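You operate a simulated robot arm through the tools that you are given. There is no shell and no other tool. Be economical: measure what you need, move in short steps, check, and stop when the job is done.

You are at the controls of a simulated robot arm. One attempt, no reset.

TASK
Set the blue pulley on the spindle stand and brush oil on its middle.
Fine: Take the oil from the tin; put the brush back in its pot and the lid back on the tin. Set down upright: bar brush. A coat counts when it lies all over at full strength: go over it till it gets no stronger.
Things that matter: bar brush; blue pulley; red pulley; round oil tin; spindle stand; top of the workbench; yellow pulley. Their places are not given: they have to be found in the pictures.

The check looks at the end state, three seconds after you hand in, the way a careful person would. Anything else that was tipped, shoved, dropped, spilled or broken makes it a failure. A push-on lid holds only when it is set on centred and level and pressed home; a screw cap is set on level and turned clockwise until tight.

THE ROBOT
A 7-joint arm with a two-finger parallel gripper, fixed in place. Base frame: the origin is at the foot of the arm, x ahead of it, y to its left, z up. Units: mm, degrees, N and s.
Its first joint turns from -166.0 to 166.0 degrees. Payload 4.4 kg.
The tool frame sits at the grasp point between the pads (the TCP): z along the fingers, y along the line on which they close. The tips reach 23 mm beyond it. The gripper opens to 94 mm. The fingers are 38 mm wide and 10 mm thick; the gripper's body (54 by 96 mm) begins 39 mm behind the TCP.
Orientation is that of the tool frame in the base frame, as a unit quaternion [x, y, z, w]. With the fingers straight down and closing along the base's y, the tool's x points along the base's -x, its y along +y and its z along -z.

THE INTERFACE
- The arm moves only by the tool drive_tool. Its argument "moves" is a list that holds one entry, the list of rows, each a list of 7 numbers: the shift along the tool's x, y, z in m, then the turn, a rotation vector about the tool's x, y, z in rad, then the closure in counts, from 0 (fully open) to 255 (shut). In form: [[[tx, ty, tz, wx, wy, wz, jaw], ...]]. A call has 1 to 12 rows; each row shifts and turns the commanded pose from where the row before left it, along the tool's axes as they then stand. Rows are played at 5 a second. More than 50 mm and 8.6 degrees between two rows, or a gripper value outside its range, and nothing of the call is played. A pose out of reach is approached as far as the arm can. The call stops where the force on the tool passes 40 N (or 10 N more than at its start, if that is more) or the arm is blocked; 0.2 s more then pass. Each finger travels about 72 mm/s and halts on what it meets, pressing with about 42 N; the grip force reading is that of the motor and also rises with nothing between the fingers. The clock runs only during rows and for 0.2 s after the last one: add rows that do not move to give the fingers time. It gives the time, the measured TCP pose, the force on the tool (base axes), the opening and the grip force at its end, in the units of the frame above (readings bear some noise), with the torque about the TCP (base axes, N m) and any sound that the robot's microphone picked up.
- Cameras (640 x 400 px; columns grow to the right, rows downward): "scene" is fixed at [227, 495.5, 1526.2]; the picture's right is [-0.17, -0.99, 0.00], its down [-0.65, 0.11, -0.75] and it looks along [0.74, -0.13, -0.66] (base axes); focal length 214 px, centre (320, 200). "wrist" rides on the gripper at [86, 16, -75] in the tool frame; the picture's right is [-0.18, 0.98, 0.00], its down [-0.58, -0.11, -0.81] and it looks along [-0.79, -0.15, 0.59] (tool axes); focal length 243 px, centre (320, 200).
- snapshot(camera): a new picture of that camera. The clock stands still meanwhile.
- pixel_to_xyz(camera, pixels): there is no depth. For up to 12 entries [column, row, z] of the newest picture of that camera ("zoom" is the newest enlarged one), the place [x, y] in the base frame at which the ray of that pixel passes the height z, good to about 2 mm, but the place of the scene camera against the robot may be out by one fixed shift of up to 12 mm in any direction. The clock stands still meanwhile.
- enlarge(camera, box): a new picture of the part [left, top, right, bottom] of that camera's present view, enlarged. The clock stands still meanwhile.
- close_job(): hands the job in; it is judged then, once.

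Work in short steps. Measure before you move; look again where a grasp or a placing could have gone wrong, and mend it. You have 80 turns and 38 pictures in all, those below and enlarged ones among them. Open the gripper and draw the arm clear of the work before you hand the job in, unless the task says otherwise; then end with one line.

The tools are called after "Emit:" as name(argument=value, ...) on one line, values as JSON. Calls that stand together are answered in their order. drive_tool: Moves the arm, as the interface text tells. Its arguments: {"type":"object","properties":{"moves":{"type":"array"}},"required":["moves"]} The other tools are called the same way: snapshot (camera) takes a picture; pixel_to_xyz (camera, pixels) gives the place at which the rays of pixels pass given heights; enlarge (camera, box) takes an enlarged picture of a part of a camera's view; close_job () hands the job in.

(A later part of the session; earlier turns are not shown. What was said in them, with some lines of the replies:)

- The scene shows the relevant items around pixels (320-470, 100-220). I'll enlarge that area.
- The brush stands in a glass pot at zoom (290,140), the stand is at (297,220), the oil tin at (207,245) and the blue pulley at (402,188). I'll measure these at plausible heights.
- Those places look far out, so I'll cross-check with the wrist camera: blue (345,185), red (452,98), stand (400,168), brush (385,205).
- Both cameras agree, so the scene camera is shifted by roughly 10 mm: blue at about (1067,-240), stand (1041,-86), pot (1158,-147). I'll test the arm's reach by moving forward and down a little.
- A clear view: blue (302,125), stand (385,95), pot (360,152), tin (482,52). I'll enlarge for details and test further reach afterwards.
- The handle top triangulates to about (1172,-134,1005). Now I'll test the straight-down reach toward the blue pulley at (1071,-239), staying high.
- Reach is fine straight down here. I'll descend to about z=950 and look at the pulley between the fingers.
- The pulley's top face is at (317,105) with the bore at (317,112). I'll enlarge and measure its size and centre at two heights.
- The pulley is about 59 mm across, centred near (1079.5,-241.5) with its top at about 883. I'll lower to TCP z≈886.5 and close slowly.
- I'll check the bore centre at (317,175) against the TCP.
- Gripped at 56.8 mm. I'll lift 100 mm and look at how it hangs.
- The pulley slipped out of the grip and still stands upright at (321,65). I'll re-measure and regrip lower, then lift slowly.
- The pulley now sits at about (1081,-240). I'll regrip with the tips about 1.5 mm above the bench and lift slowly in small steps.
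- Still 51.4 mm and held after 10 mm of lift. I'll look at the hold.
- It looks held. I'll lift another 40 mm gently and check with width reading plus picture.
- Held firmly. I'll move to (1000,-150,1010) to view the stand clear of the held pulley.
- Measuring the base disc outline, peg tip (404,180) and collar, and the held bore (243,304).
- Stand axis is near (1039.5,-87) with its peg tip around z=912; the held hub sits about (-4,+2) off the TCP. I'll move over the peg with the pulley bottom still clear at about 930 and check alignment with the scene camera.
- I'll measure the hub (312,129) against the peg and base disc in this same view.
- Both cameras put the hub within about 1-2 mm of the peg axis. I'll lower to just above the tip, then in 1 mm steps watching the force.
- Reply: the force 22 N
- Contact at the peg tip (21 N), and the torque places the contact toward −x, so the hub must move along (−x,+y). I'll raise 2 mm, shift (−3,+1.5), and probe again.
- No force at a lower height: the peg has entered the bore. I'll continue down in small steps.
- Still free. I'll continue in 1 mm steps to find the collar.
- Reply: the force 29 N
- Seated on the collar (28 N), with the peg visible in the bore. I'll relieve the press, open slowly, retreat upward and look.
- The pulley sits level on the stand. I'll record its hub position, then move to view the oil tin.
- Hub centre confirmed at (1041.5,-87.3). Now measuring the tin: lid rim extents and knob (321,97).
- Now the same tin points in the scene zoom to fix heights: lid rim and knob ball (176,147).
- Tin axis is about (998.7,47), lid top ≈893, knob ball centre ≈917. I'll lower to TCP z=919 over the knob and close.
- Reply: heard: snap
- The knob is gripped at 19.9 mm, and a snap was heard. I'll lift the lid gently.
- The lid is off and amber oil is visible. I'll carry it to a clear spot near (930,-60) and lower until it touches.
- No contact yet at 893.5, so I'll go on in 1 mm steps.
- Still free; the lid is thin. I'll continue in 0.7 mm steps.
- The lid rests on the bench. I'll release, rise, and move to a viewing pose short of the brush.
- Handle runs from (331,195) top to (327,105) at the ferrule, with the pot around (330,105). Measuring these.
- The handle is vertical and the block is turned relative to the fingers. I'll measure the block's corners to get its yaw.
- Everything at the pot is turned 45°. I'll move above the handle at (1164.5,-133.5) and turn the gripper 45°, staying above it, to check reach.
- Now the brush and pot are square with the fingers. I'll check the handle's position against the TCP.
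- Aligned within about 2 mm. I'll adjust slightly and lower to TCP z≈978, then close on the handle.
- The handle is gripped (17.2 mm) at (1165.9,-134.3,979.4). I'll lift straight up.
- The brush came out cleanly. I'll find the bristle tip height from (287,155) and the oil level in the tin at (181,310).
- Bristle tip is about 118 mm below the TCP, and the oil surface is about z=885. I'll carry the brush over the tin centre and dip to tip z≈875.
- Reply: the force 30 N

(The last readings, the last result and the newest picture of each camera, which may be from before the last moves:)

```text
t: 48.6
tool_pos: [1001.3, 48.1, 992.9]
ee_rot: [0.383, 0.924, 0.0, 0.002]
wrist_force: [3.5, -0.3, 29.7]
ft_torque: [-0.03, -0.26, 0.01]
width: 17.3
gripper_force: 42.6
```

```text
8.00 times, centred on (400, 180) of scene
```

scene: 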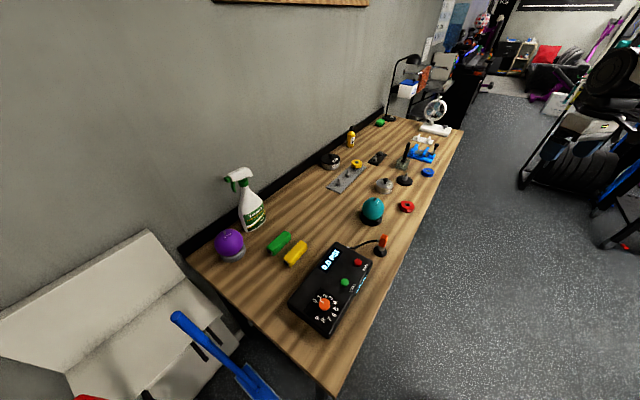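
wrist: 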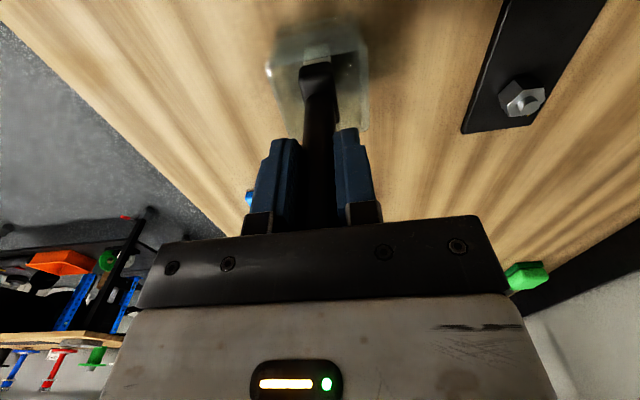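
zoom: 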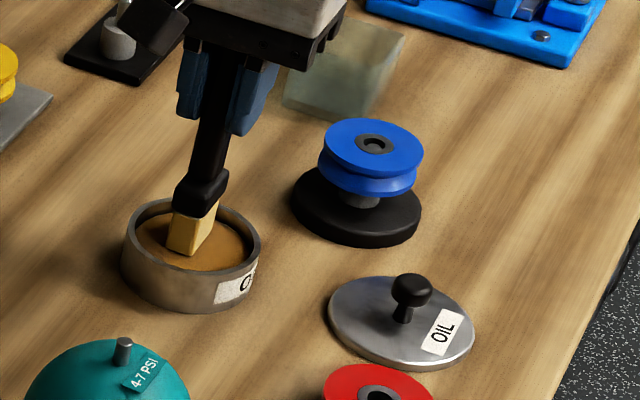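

Bristles are loaded (yellowed) and resting on the oil/bottom with 30 N. I'll lift, carry over the hub at (1041.5,-87.3), and lower to just above contact.

Emit:
drive_tool(moves=[[[0, 0, -0.01, 0, 0, 0, 255], [0, 0, -0.03, 0, 0, 0, 255], [0, 0, -0.045, 0, 0, 0, 255], [-0.0312, -0.0165, 0, 0, 0, 0, 255], [-0.0312, -0.0165, 0, 0, 0, 0, 255], [-0.0312, -0.0165, 0, 0, 0, 0, 255], [-0.0311, -0.0165, 0, 0, 0, 0, 255], [0, 0, 0, 0, 0, 0, 255], [0, 0, 0.025, 0, 0, 0, 255], [0, 0, 0.015, 0, 0, 0, 255], [0, 0, 0, 0, 0, 0, 255]]])

Emit:
drive_tool(moves=[[[0, 0, 0.002, 0, 0, 0, 255], [0, 0, 0.001, 0, 0, 0, 255], [0, 0, 0.001, 0, 0, 0, 255], [0, 0, 0, 0, 0, 0, 255]]])

```text
t: 51.0
tool_pos: [1041.4, -86.9, 1037.2]
ee_rot: [0.382, 0.924, 0.0, 0.0]
wrist_force: [-0.3, -0.2, 0.2]
ft_torque: [0.01, -0.02, 0.05]
width: 17.2
gripper_force: 42.1
```

```text
t: 52.0
tool_pos: [1040.6, -86.5, 1032.9]
ee_rot: [0.382, 0.924, 0.0, 0.0]
wrist_force: [0.2, -0.6, -0.7]
ft_torque: [0.01, 0.0, -0.02]
width: 17.4
gripper_force: 42.2
```

No contact at 1032.9; I'll continue down in 1 mm steps until the bristles touch.

Emit:
drive_tool(moves=[[[0, 0, 0.001, 0, 0, 0, 255], [0, 0, 0.001, 0, 0, 0, 255], [0, 0, 0.001, 0, 0, 0, 255], [0, 0, 0, 0, 0, 0, 255]]])

```text
t: 53.0
tool_pos: [1042.8, -86.7, 1029.7]
ee_rot: [0.383, 0.924, -0.001, 0.0]
wrist_force: [-0.2, 0.6, 0.0]
ft_torque: [-0.04, 0.02, 0.02]
width: 17.3
gripper_force: 41.7
```

Emit:
drive_tool(moves=[[[0, 0, 0.001, 0, 0, 0, 255], [0, 0, 0.001, 0, 0, 0, 255], [0, 0, 0, 0, 0, 0, 255]]])

```text
t: 53.8
tool_pos: [1041.9, -87.1, 1028.3]
ee_rot: [0.383, 0.924, -0.001, 0.0]
wrist_force: [-0.2, 0.2, -1.0]
ft_torque: [-0.01, 0.01, 0.02]
width: 17.3
gripper_force: 42.1
```

Still free at 1028.3; two more millimetres and a look from the side.

Emit:
drive_tool(moves=[[[0, 0, 0.001, 0, 0, 0, 255], [0, 0, 0.001, 0, 0, 0, 255], [0, 0, 0, 0, 0, 0, 255]]])

Emit:
enlarge(camera="scene", box=[395, 145, 435, 185])

```text
t: 54.6
tool_pos: [1041.7, -87.6, 1026.0]
ee_rot: [0.383, 0.924, 0.0, 0.001]
wrist_force: [-0.1, -0.4, -0.8]
ft_torque: [0.0, 0.02, 0.04]
width: 17.4
gripper_force: 41.8
```

```text
10.00 times, centred on (415, 165) of scene
```

zoom: 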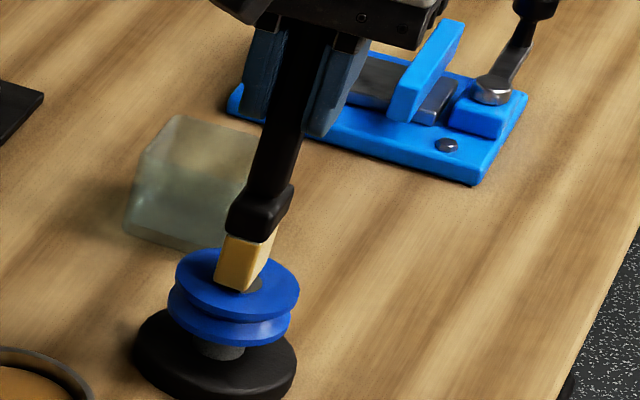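

Bristles hover just over the hub at (240,285). Continuing down gently.

Emit:
drive_tool(moves=[[[0, 0, 0.001, 0, 0, 0, 255], [0, 0, 0.001, 0, 0, 0, 255], [0, 0, 0.001, 0, 0, 0, 255], [0, 0, 0, 0, 0, 0, 255]]])

```text
t: 55.6
tool_pos: [1041.2, -87.6, 1022.6]
ee_rot: [0.383, 0.924, 0.0, -0.001]
wrist_force: [-0.4, -0.1, 3.4]
ft_torque: [-0.06, 0.08, 0.0]
width: 17.1
gripper_force: 41.9
```

Light contact (3.4 N) at 1022.6. I'll press 0.7 mm more and stroke a 7 mm circle around the hub.

Emit:
drive_tool(moves=[[[0, 0, 0.0007, 0, 0, 0, 255], [0.007, 0, 0, 0, 0, 0, 255], [-0.002, 0.005, 0, 0, 0, 0, 255], [-0.005, 0.002, 0, 0, 0, 0, 255], [-0.005, -0.002, 0, 0, 0, 0, 255], [-0.002, -0.005, 0, 0, 0, 0, 255], [0.002, -0.005, 0, 0, 0, 0, 255], [0.005, -0.002, 0, 0, 0, 0, 255], [0.005, 0.002, 0, 0, 0, 0, 255], [0.002, 0.005, 0, 0, 0, 0, 255], [-0.007, 0, 0, 0, 0, 0, 255], [0, 0, 0, 0, 0, 0, 255]]])

```text
t: 58.2
tool_pos: [1041.4, -85.8, 1023.5]
ee_rot: [0.383, 0.924, 0.0, 0.0]
wrist_force: [-4.0, 6.7, 20.9]
ft_torque: [0.65, 0.49, -0.03]
width: 17.6
gripper_force: 42.0
```

Contact was kept (21 N). I'll repeat the circle and then a cross stroke before looking.

Emit:
drive_tool(moves=[[[0.006, 0, -0.0003, 0, 0, 0, 255], [-0.002, 0.005, 0, 0, 0, 0, 255], [-0.004, 0.002, 0, 0, 0, 0, 255], [-0.004, -0.002, 0, 0, 0, 0, 255], [-0.002, -0.005, 0, 0, 0, 0, 255], [0.002, -0.005, 0, 0, 0, 0, 255], [0.004, -0.002, 0, 0, 0, 0, 255], [0.004, 0.002, 0, 0, 0, 0, 255], [0.002, 0.005, 0, 0, 0, 0, 255], [-0.006, 0, 0, 0, 0, 0, 255], [0, 0, -0.03, 0, 0, 0, 255], [0, 0, -0.03, 0, 0, 0, 255]]])

Emit:
enlarge(camera="scene", box=[400, 155, 430, 185])

```text
t: 60.8
tool_pos: [1040.7, -87.1, 1081.1]
ee_rot: [0.382, 0.924, 0.0, 0.0]
wrist_force: [0.3, 0.5, -1.3]
ft_torque: [0.0, 0.0, 0.01]
width: 17.4
gripper_force: 41.5
```

```text
13.33 times, centred on (415, 170) of scene
```

zoom: 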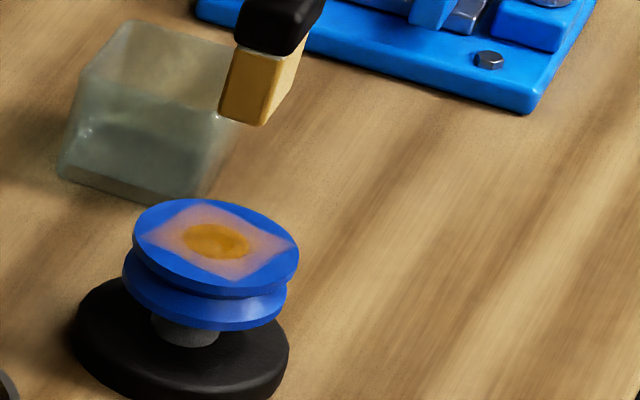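

The hub now shows solid amber with lighter oil around it. I'll make another pass to see whether it gets stronger.

Emit:
drive_tool(moves=[[[0, 0, 0.03, 0, 0, 0, 255], [0, 0, 0.0295, 0, 0, 0, 255], [0.006, 0, 0, 0, 0, 0, 255], [-0.002, 0.005, 0, 0, 0, 0, 255], [-0.004, 0.002, 0, 0, 0, 0, 255], [-0.004, -0.002, 0, 0, 0, 0, 255], [-0.002, -0.005, 0, 0, 0, 0, 255], [0.002, -0.005, 0, 0, 0, 0, 255], [0.004, -0.002, 0, 0, 0, 0, 255], [0.004, 0.002, 0, 0, 0, 0, 255], [0.002, 0.005, 0, 0, 0, 0, 255], [-0.006, 0, 0, 0, 0, 0, 255]]])

Emit:
drive_tool(moves=[[[0.008, 0, 0, 0, 0, 0, 255], [-0.008, 0, 0, 0, 0, 0, 255], [-0.008, 0, 0, 0, 0, 0, 255], [0.008, 0, 0, 0, 0, 0, 255], [0, 0.008, 0, 0, 0, 0, 255], [0, -0.008, 0, 0, 0, 0, 255], [0, -0.008, 0, 0, 0, 0, 255], [0, 0.008, 0, 0, 0, 0, 255], [0, 0, -0.03, 0, 0, 0, 255], [0, 0, -0.03, 0, 0, 0, 255]]])

Emit:
enlarge(camera="scene", box=[400, 155, 430, 185])

```text
t: 63.4
tool_pos: [1041.0, -87.2, 1023.7]
ee_rot: [0.383, 0.924, 0.001, 0.0]
wrist_force: [0.7, 0.0, -0.7]
ft_torque: [-0.04, -0.01, -0.01]
width: 17.1
gripper_force: 42.4
```

```text
t: 65.6
tool_pos: [1041.4, -87.4, 1082.6]
ee_rot: [0.383, 0.924, 0.0, 0.001]
wrist_force: [0.3, -0.4, -1.2]
ft_torque: [0.01, 0.01, 0.01]
width: 17.4
gripper_force: 41.6
```

```text
13.33 times, centred on (415, 170) of scene
```

zoom: 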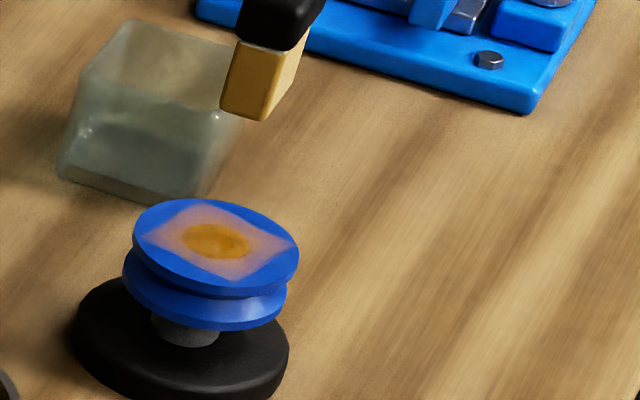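

That pass was barely touching (≈0 N), so it proves little. I'll re-dip the brush and do a firmer pass.

Emit:
drive_tool(moves=[[[0.0312, 0.0165, 0, 0, 0, 0, 255], [0.0312, 0.0165, 0, 0, 0, 0, 255], [0.0312, 0.0165, 0, 0, 0, 0, 255], [0.0311, 0.0165, 0, 0, 0, 0, 255], [0, 0, 0, 0, 0, 0, 255], [0, 0, 0.04, 0, 0, 0, 255], [0, 0, 0.035, 0, 0, 0, 255], [0, 0, 0.012, 0, 0, 0, 255], [0, 0, 0.002, 0, 0, 0, 255], [0, 0, 0.001, 0, 0, 0, 255], [0, 0, 0, 0, 0, 0, 255], [0, 0, 0, 0, 0, 0, 255]]])

Emit:
drive_tool(moves=[[[0, 0, -0.015, 0, 0, 0, 255], [0, 0, -0.035, 0, 0, 0, 255], [0, 0, -0.04, 0, 0, 0, 255], [-0.0312, -0.0165, 0, 0, 0, 0, 255], [-0.0312, -0.0165, 0, 0, 0, 0, 255], [-0.0312, -0.0165, 0, 0, 0, 0, 255], [-0.0311, -0.0165, 0, 0, 0, 0, 255], [0, 0, 0, 0, 0, 0, 255], [0, 0, 0.04, 0, 0, 0, 255], [0, 0, 0.015, 0, 0, 0, 255], [0, 0, 0.003, 0, 0, 0, 255], [0, 0, 0, 0, 0, 0, 255]]])

```text
t: 68.2
tool_pos: [1000.4, 48.3, 993.6]
ee_rot: [0.382, 0.924, -0.001, 0.0]
wrist_force: [-1.5, -0.5, -0.3]
ft_torque: [0.01, 0.0, -0.04]
width: 17.4
gripper_force: 41.9
```

```text
t: 70.8
tool_pos: [1042.4, -88.2, 1025.8]
ee_rot: [0.382, 0.924, 0.0, 0.0]
wrist_force: [0.1, -0.2, -0.5]
ft_torque: [0.01, -0.03, -0.02]
width: 17.1
gripper_force: 42.2
```

Now pressing to about 1021.5 and checking force before stroking.

Emit:
drive_tool(moves=[[[0, 0, 0.003, 0, 0, 0, 255], [0, 0, 0.001, 0, 0, 0, 255], [0, 0, 0.0007, 0, 0, 0, 255], [0, 0, 0, 0, 0, 0, 255]]])

```text
t: 71.8
tool_pos: [1042.0, -87.3, 1022.4]
ee_rot: [0.383, 0.924, 0.0, 0.001]
wrist_force: [0.4, -2.0, 20.7]
ft_torque: [-0.21, -0.01, -0.02]
width: 17.3
gripper_force: 42.1
```

Firm contact, 21 N. Stroking circle plus cross, then lifting to look.

Emit:
drive_tool(moves=[[[0.006, 0, 0, 0, 0, 0, 255], [-0.002, 0.005, 0, 0, 0, 0, 255], [-0.004, 0.002, 0, 0, 0, 0, 255], [-0.004, -0.002, 0, 0, 0, 0, 255], [-0.002, -0.005, 0, 0, 0, 0, 255], [0.002, -0.005, 0, 0, 0, 0, 255], [0.004, -0.002, 0, 0, 0, 0, 255], [0.004, 0.002, 0, 0, 0, 0, 255], [0.002, 0.005, 0, 0, 0, 0, 255], [-0.006, 0, 0, 0, 0, 0, 255]]])

Emit:
drive_tool(moves=[[[0.006, 0, 0, 0, 0, 0, 255], [-0.006, 0.006, 0, 0, 0, 0, 255], [-0.006, -0.006, 0, 0, 0, 0, 255], [0.006, -0.006, 0, 0, 0, 0, 255], [0, 0.006, 0, 0, 0, 0, 255], [0, 0, -0.03, 0, 0, 0, 255], [0, 0, -0.03, 0, 0, 0, 255], [0, 0, -0.01, 0, 0, 0, 255], [0, 0, 0, 0, 0, 0, 255]]])

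Emit:
enlarge(camera="scene", box=[400, 155, 430, 185])

```text
t: 74.0
tool_pos: [1041.1, -85.4, 1021.0]
ee_rot: [0.383, 0.924, 0.0, 0.0]
wrist_force: [-2.8, 4.2, 17.9]
ft_torque: [0.4, 0.4, -0.01]
width: 17.3
gripper_force: 42.0
```

```text
t: 76.0
tool_pos: [1040.1, -85.9, 1091.0]
ee_rot: [0.382, 0.924, 0.0, 0.0]
wrist_force: [-0.6, 0.3, -0.1]
ft_torque: [0.0, 0.01, 0.01]
width: 17.2
gripper_force: 41.6
```

```text
13.33 times, centred on (415, 170) of scene
```

zoom: 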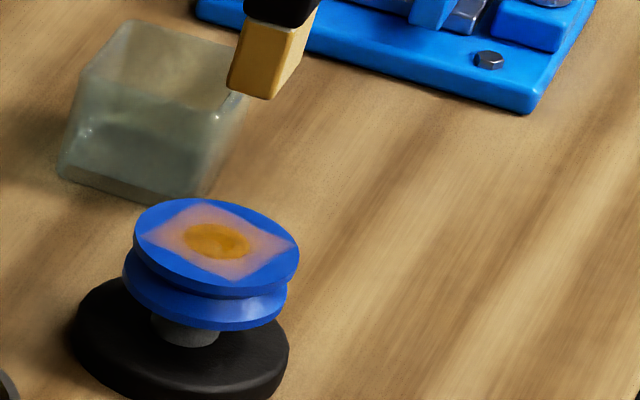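

No stronger than before: the hub is evenly coated. I'll return the brush over its pot and lower to just above the bottom.

Emit:
drive_tool(moves=[[[-0.0303, 0.0137, 0, 0, 0, 0, 255], [-0.0303, 0.0137, 0, 0, 0, 0, 255], [-0.0303, 0.0136, 0, 0, 0, 0, 255], [-0.0302, 0.0136, 0, 0, 0, 0, 255], [0, 0, 0, 0, 0, 0, 255], [0, 0, 0, 0, 0, 0, 255]]])

Emit:
enlarge(camera="scene", box=[390, 125, 430, 175])

```text
t: 77.4
tool_pos: [1166.5, -135.1, 1090.1]
ee_rot: [0.383, 0.924, 0.0, 0.0]
wrist_force: [0.4, 0.3, -0.4]
ft_torque: [-0.02, -0.03, 0.04]
width: 17.2
gripper_force: 41.1
```

```text
8.00 times, centred on (410, 150) of scene
```

zoom: 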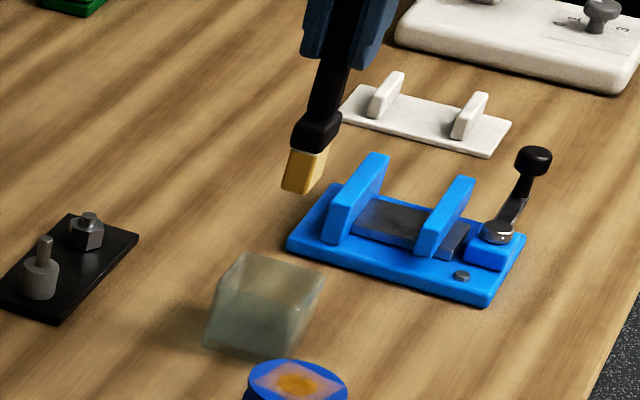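

Same place as when it was lifted. I'll lower into the pot, then in small steps to touch bottom.

Emit:
drive_tool(moves=[[[0.0005, 0.0, 0.03, 0, 0, 0, 255], [0, 0, 0.03, 0, 0, 0, 255], [0, 0, 0.02, 0, 0, 0, 255], [0, 0, 0.015, 0, 0, 0, 255], [0, 0, 0.01, 0, 0, 0, 255], [0, 0, 0, 0, 0, 0, 255]]])

Emit:
drive_tool(moves=[[[0, 0, 0.002, 0, 0, 0, 255], [0, 0, 0.001, 0, 0, 0, 255], [0, 0, 0.001, 0, 0, 0, 255], [0, 0, 0.001, 0, 0, 0, 255], [0, 0, 0.001, 0, 0, 0, 255], [0, 0, 0, 0, 0, 0, 255]]])

```text
t: 78.8
tool_pos: [1165.9, -132.7, 985.1]
ee_rot: [0.383, 0.924, 0.001, 0.001]
wrist_force: [-1.2, -0.4, 0.6]
ft_torque: [0.0, -0.03, 0.02]
width: 17.4
gripper_force: 41.7
```

```text
t: 80.2
tool_pos: [1165.2, -133.1, 980.8]
ee_rot: [0.383, 0.924, 0.001, 0.0]
wrist_force: [-0.1, 1.0, -0.5]
ft_torque: [-0.05, -0.01, -0.02]
width: 17.4
gripper_force: 42.1
```

Not yet touching at 980.8; continuing in 1 mm steps.

Emit:
drive_tool(moves=[[[0, 0, 0.001, 0, 0, 0, 255], [0, 0, 0.001, 0, 0, 0, 255], [0, 0, 0.001, 0, 0, 0, 255], [0, 0, 0.001, 0, 0, 0, 255], [0, 0, 0, 0, 0, 0, 255]]])

```text
t: 81.4
tool_pos: [1165.9, -132.9, 974.3]
ee_rot: [0.382, 0.924, 0.0, 0.001]
wrist_force: [-0.3, -0.3, -0.3]
ft_torque: [-0.01, -0.03, 0.01]
width: 17.3
gripper_force: 42.0
```

Emit:
drive_tool(moves=[[[0, 0, 0.001, 0, 0, 0, 255], [0, 0, 0.001, 0, 0, 0, 255], [0, 0, 0.001, 0, 0, 0, 255], [0, 0, 0, 0, 0, 0, 255]]])

```text
t: 82.4
tool_pos: [1165.8, -133.4, 973.1]
ee_rot: [0.383, 0.924, 0.0, 0.001]
wrist_force: [-0.5, 0.9, 8.4]
ft_torque: [-0.08, -0.07, 0.02]
width: 17.6
gripper_force: 42.2
```

Bottom touched at 8 N. I'll open and rise straight up, then look.

Emit:
drive_tool(moves=[[[0, 0, 0, 0, 0, 0, 210], [0, 0, 0, 0, 0, 0, 180], [0, 0, 0, 0, 0, 0, 120], [0, 0, 0, 0, 0, 0, 60], [0, 0, 0, 0, 0, 0, 60], [0, 0, -0.03, 0, 0, 0, 60], [0, 0, -0.03, 0, 0, 0, 60], [0, 0, -0.03, 0, 0, 0, 60], [0, 0, 0, 0, 0, 0, 60]]])

Emit:
snapshot(camera="wrist")

```text
t: 84.4
tool_pos: [1165.5, -133.0, 1062.4]
ee_rot: [0.383, 0.924, 0.0, -0.001]
wrist_force: [0.4, 1.2, -1.1]
ft_torque: [-0.01, 0.05, 0.02]
width: 72.0
gripper_force: 0.1
```

```text
1 pictures are left
```

wrist: 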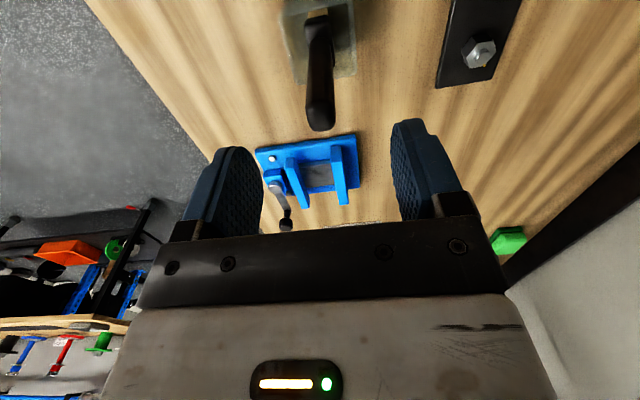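

The brush stands upright in the pot as before. I'll turn back 45° and move above the lid at (929.8,-60.2).

Emit:
drive_tool(moves=[[[0, 0, 0, 0, 0, -0.131, 60], [0, 0, 0, 0, 0, -0.131, 60], [0, 0, 0, 0, 0, -0.131, 60], [0, 0, 0, 0, 0, -0.131, 60], [0, 0, 0, 0, 0, -0.131, 60], [0, 0, 0, 0, 0, -0.1304, 60], [0.0471, 0.0145, 0, 0, 0, 0, 60], [0.0471, 0.0145, 0, 0, 0, 0, 60], [0.0471, 0.0145, 0, 0, 0, 0, 100], [0.0471, 0.0146, 0, 0, 0, 0, 100], [0.0471, 0.0146, 0, 0, 0, 0, 100], [0, 0, 0, 0, 0, 0, 100]]])

Emit:
drive_tool(moves=[[[0, 0, 0.04, 0, 0, 0, 100], [0, 0, 0.04, 0, 0, 0, 100], [0, 0, 0, 0, 0, 0, 100], [0, 0, 0, 0, 0, 0, 100]]])

```text
t: 87.0
tool_pos: [929.1, -61.9, 1061.4]
ee_rot: [-0.001, 1.0, -0.001, 0.0]
wrist_force: [-0.1, -0.5, 0.6]
ft_torque: [0.05, 0.0, 0.0]
width: 57.1
gripper_force: 0.1
```

```text
t: 88.0
tool_pos: [929.2, -60.1, 982.3]
ee_rot: [0.0, 1.0, 0.0, 0.0]
wrist_force: [0.1, -0.6, -0.5]
ft_torque: [-0.04, 0.01, 0.0]
width: 57.1
gripper_force: 0.0
```

Within about 1 mm of the earlier grip pose. I'll lower to 889 and regrip the knob slowly.

Emit:
drive_tool(moves=[[[0, 0, 0.04, 0, 0, 0, 100], [0, 0, 0.035, 0, 0, 0, 100], [0, 0, 0.013, 0, 0, 0, 100], [0, 0, 0.005, 0, 0, 0, 100], [0, 0, 0, 0, 0, 0, 150], [0, 0, 0, 0, 0, 0, 180], [0, 0, 0, 0, 0, 0, 200], [0, 0, 0, 0, 0, 0, 255], [0, 0, 0, 0, 0, 0, 255], [0, 0, 0, 0, 0, 0, 255]]])

Emit:
drive_tool(moves=[[[0, 0, -0.005, 0, 0, 0, 255], [0, 0, -0.02, 0, 0, 0, 255], [0, 0, -0.035, 0, 0, 0, 255], [0, 0, -0.03, 0, 0, 0, 255], [0, 0, 0, 0, 0, 0, 255]]])

```text
t: 90.2
tool_pos: [929.2, -60.4, 889.9]
ee_rot: [0.0, 1.0, 0.001, 0.0]
wrist_force: [1.0, -0.1, 0.5]
ft_torque: [-0.02, -0.03, 0.01]
width: 19.9
gripper_force: 42.2
```

```text
t: 91.4
tool_pos: [929.6, -59.4, 979.7]
ee_rot: [0.0, 1.0, 0.0, 0.0]
wrist_force: [-0.7, 0.5, 0.0]
ft_torque: [0.0, -0.02, 0.01]
width: 19.8
gripper_force: 42.3
```

Lid held. I'll carry it back by the exact reverse shift (+70,+108) and lower to just above the tin.

Emit:
drive_tool(moves=[[[-0.0235, 0.036, 0, 0, 0, 0, 255], [-0.0235, 0.036, 0, 0, 0, 0, 255], [-0.0232, 0.036, 0, 0, 0, 0, 255], [0, 0, 0, 0, 0, 0, 255], [0, 0, 0.03, 0, 0, 0, 255], [0, 0, 0.02, 0, 0, 0, 255], [0, 0, 0.005, 0, 0, 0, 255], [0, 0, 0, 0, 0, 0, 255]]])

Emit:
drive_tool(moves=[[[0, 0, 0.001, 0, 0, 0, 255], [0, 0, 0.001, 0, 0, 0, 255], [0, 0, 0.001, 0, 0, 0, 255], [0, 0, 0.001, 0, 0, 0, 255], [0, 0, 0, 0, 0, 0, 255]]])

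```text
t: 93.2
tool_pos: [1000.4, 47.1, 924.4]
ee_rot: [0.0, 1.0, 0.0, 0.0]
wrist_force: [0.5, -0.2, 0.0]
ft_torque: [-0.02, -0.02, -0.02]
width: 19.9
gripper_force: 42.0
```

```text
t: 94.4
tool_pos: [1000.4, 47.2, 920.8]
ee_rot: [-0.001, 1.0, 0.0, 0.0]
wrist_force: [-0.2, 0.7, -0.2]
ft_torque: [-0.01, 0.02, 0.01]
width: 20.2
gripper_force: 41.6
```

Now pressing down in 1 mm steps, listening for the snap.

Emit:
drive_tool(moves=[[[0, 0, 0.001, 0, 0, 0, 255], [0, 0, 0.001, 0, 0, 0, 255], [0, 0, 0.001, 0, 0, 0, 255], [0, 0, 0, 0, 0, 0, 255]]])

```text
t: 95.4
tool_pos: [1000.7, 47.0, 919.3]
ee_rot: [0.0, 1.0, 0.0, 0.0]
wrist_force: [-3.6, -0.4, 14.5]
ft_torque: [0.0, 0.29, 0.01]
width: 19.8
gripper_force: 41.8
```

Contact at 14.5 N. I'll press further for the snap.

Emit:
drive_tool(moves=[[[0, 0, 0.0007, 0, 0, 0, 255], [0, 0, 0.0007, 0, 0, 0, 255], [0, 0, 0.0007, 0, 0, 0, 255], [0, 0, 0, 0, 0, 0, 255]]])

```text
t: 96.2
tool_pos: [1000.7, 47.3, 918.6]
ee_rot: [0.001, 1.0, 0.0, 0.003]
wrist_force: [1.5, 0.3, 4.9]
ft_torque: [0.02, 0.15, 0.02]
width: 19.8
gripper_force: 41.7
stopped in row 3: the force on the tool passed its limit (the readings are from after the stop); the commanded pose is now the measured one
```

The force peaked and then dropped with no snap heard. I'll press again and see.

Emit:
drive_tool(moves=[[[0, 0, 0.001, 0, 0, 0, 255], [0, 0, 0.001, 0, 0, 0, 255], [0, 0, 0.001, 0, 0, 0, 255], [0, 0, 0, 0, 0, 0, 255]]])

```text
t: 97.1
tool_pos: [1002.8, 47.3, 918.8]
ee_rot: [0.0, 1.0, 0.0, 0.004]
wrist_force: [0.3, -1.3, 5.6]
ft_torque: [0.0, 0.19, 0.05]
width: 19.8
gripper_force: 42.1
stopped in row 4: the force on the tool passed its limit (the readings are from after the stop); the commanded pose is now the measured one
```

It's firmly resting at 918.8. I'll release, rise, shut the fingers above the knob and look at whether the lid is level and centred.

Emit:
drive_tool(moves=[[[0, 0, 0, 0, 0, 0, 200], [0, 0, 0, 0, 0, 0, 150], [0, 0, 0, 0, 0, 0, 120], [0, 0, -0.02, 0, 0, 0, 120], [0.0025, 0, -0.03, 0, 0, 0, 120], [0, 0, -0.01, 0, 0, 0, 200], [0, 0, 0, 0, 0, 0, 255], [0, 0, 0, 0, 0, 0, 255], [0, 0, 0, 0, 0, 0, 255]]])

Emit:
enlarge(camera="wrist", box=[230, 20, 420, 220])

```text
t: 99.1
tool_pos: [999.1, 48.5, 977.6]
ee_rot: [0.0, 1.0, -0.001, 0.003]
wrist_force: [0.0, -0.3, 0.7]
ft_torque: [0.0, -0.01, 0.0]
width: 0.0
gripper_force: 42.4
heard: snap
```

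```text
2.00 times, centred on (325, 120) of wrist
```

zoom: 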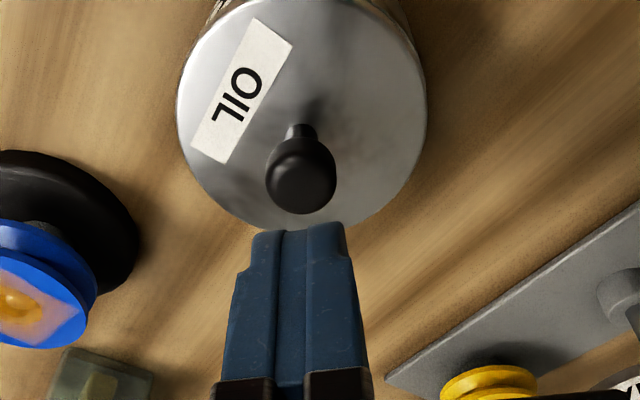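

The lid looks centred and level. To be certain it's home I'll press on the knob's top with the shut fingers.

Emit:
drive_tool(moves=[[[0, -0.0005, 0.02, 0, 0, 0, 255], [0, 0, 0.003, 0, 0, 0, 255], [0, 0, 0.0015, 0, 0, 0, 255], [0, 0, 0.0015, 0, 0, 0, 255], [0, 0, 0.001, 0, 0, 0, 255], [0, 0, 0.001, 0, 0, 0, 255], [0, 0, 0.001, 0, 0, 0, 255], [0, 0, 0.001, 0, 0, 0, 255], [0, 0, 0.001, 0, 0, 0, 255], [0, 0, 0.001, 0, 0, 0, 255], [0, 0, 0.001, 0, 0, 0, 255], [0, 0, 0, 0, 0, 0, 255]]])

```text
t: 101.7
tool_pos: [1000.0, 46.6, 947.5]
ee_rot: [0.0, 1.0, 0.0, 0.003]
wrist_force: [-4.1, -0.6, 16.6]
ft_torque: [-0.08, 0.08, -0.01]
width: 0.0
gripper_force: 41.8
```

Contact on the knob with 17 N. Pressing on toward the 40 N limit.

Emit:
drive_tool(moves=[[[0, 0, 0.0007, 0, 0, 0, 255], [0, 0, 0.0007, 0, 0, 0, 255], [0, 0, 0.0007, 0, 0, 0, 255], [0, 0, 0.0007, 0, 0, 0, 255], [0, 0, 0, 0, 0, 0, 255]]])

```text
t: 102.4
tool_pos: [999.9, 48.0, 947.7]
ee_rot: [0.0, 1.0, 0.001, 0.005]
wrist_force: [-0.4, -1.5, 6.3]
ft_torque: [-0.01, 0.06, 0.0]
width: 0.0
gripper_force: 42.0
stopped in row 3: the force on the tool passed its limit (the readings are from after the stop); the commanded pose is now the measured one
```

The knob didn't give under 40 N, so the lid is home. I'll rise, open the gripper and draw clear.

Emit:
drive_tool(moves=[[[0, 0, -0.02, 0, 0, 0, 255], [0, 0, -0.045, 0, 0, 0, 255], [0, 0, -0.045, 0, 0, 0, 100], [0, 0, -0.045, 0, 0, 0, 0], [0.04, 0, -0.02, 0, 0, 0, 0], [0.045, 0, -0.02, 0, 0, 0, 0], [0.045, 0, 0, 0, 0, 0, 0], [0.045, 0, 0, 0, 0, 0, 0], [0, 0, 0, 0, 0, 0, 0]]])

```text
t: 104.4
tool_pos: [822.2, 46.5, 1141.2]
ee_rot: [0.0, 1.0, 0.001, 0.004]
wrist_force: [0.7, -0.3, -0.1]
ft_torque: [-0.01, -0.02, -0.03]
width: 94.0
gripper_force: 0.0
```

The gripper is open and the arm is clear of the work, so I'm handing in.

Emit:
close_job()

```text
The job is handed in.
```

I've handed the job in: the blue pulley is on the spindle stand with its hub oiled, the brush is back upright in its pot, and the lid is back on the oil tin; I took "middle" to mean the grey hub, and some oil also got onto the blue face around it.
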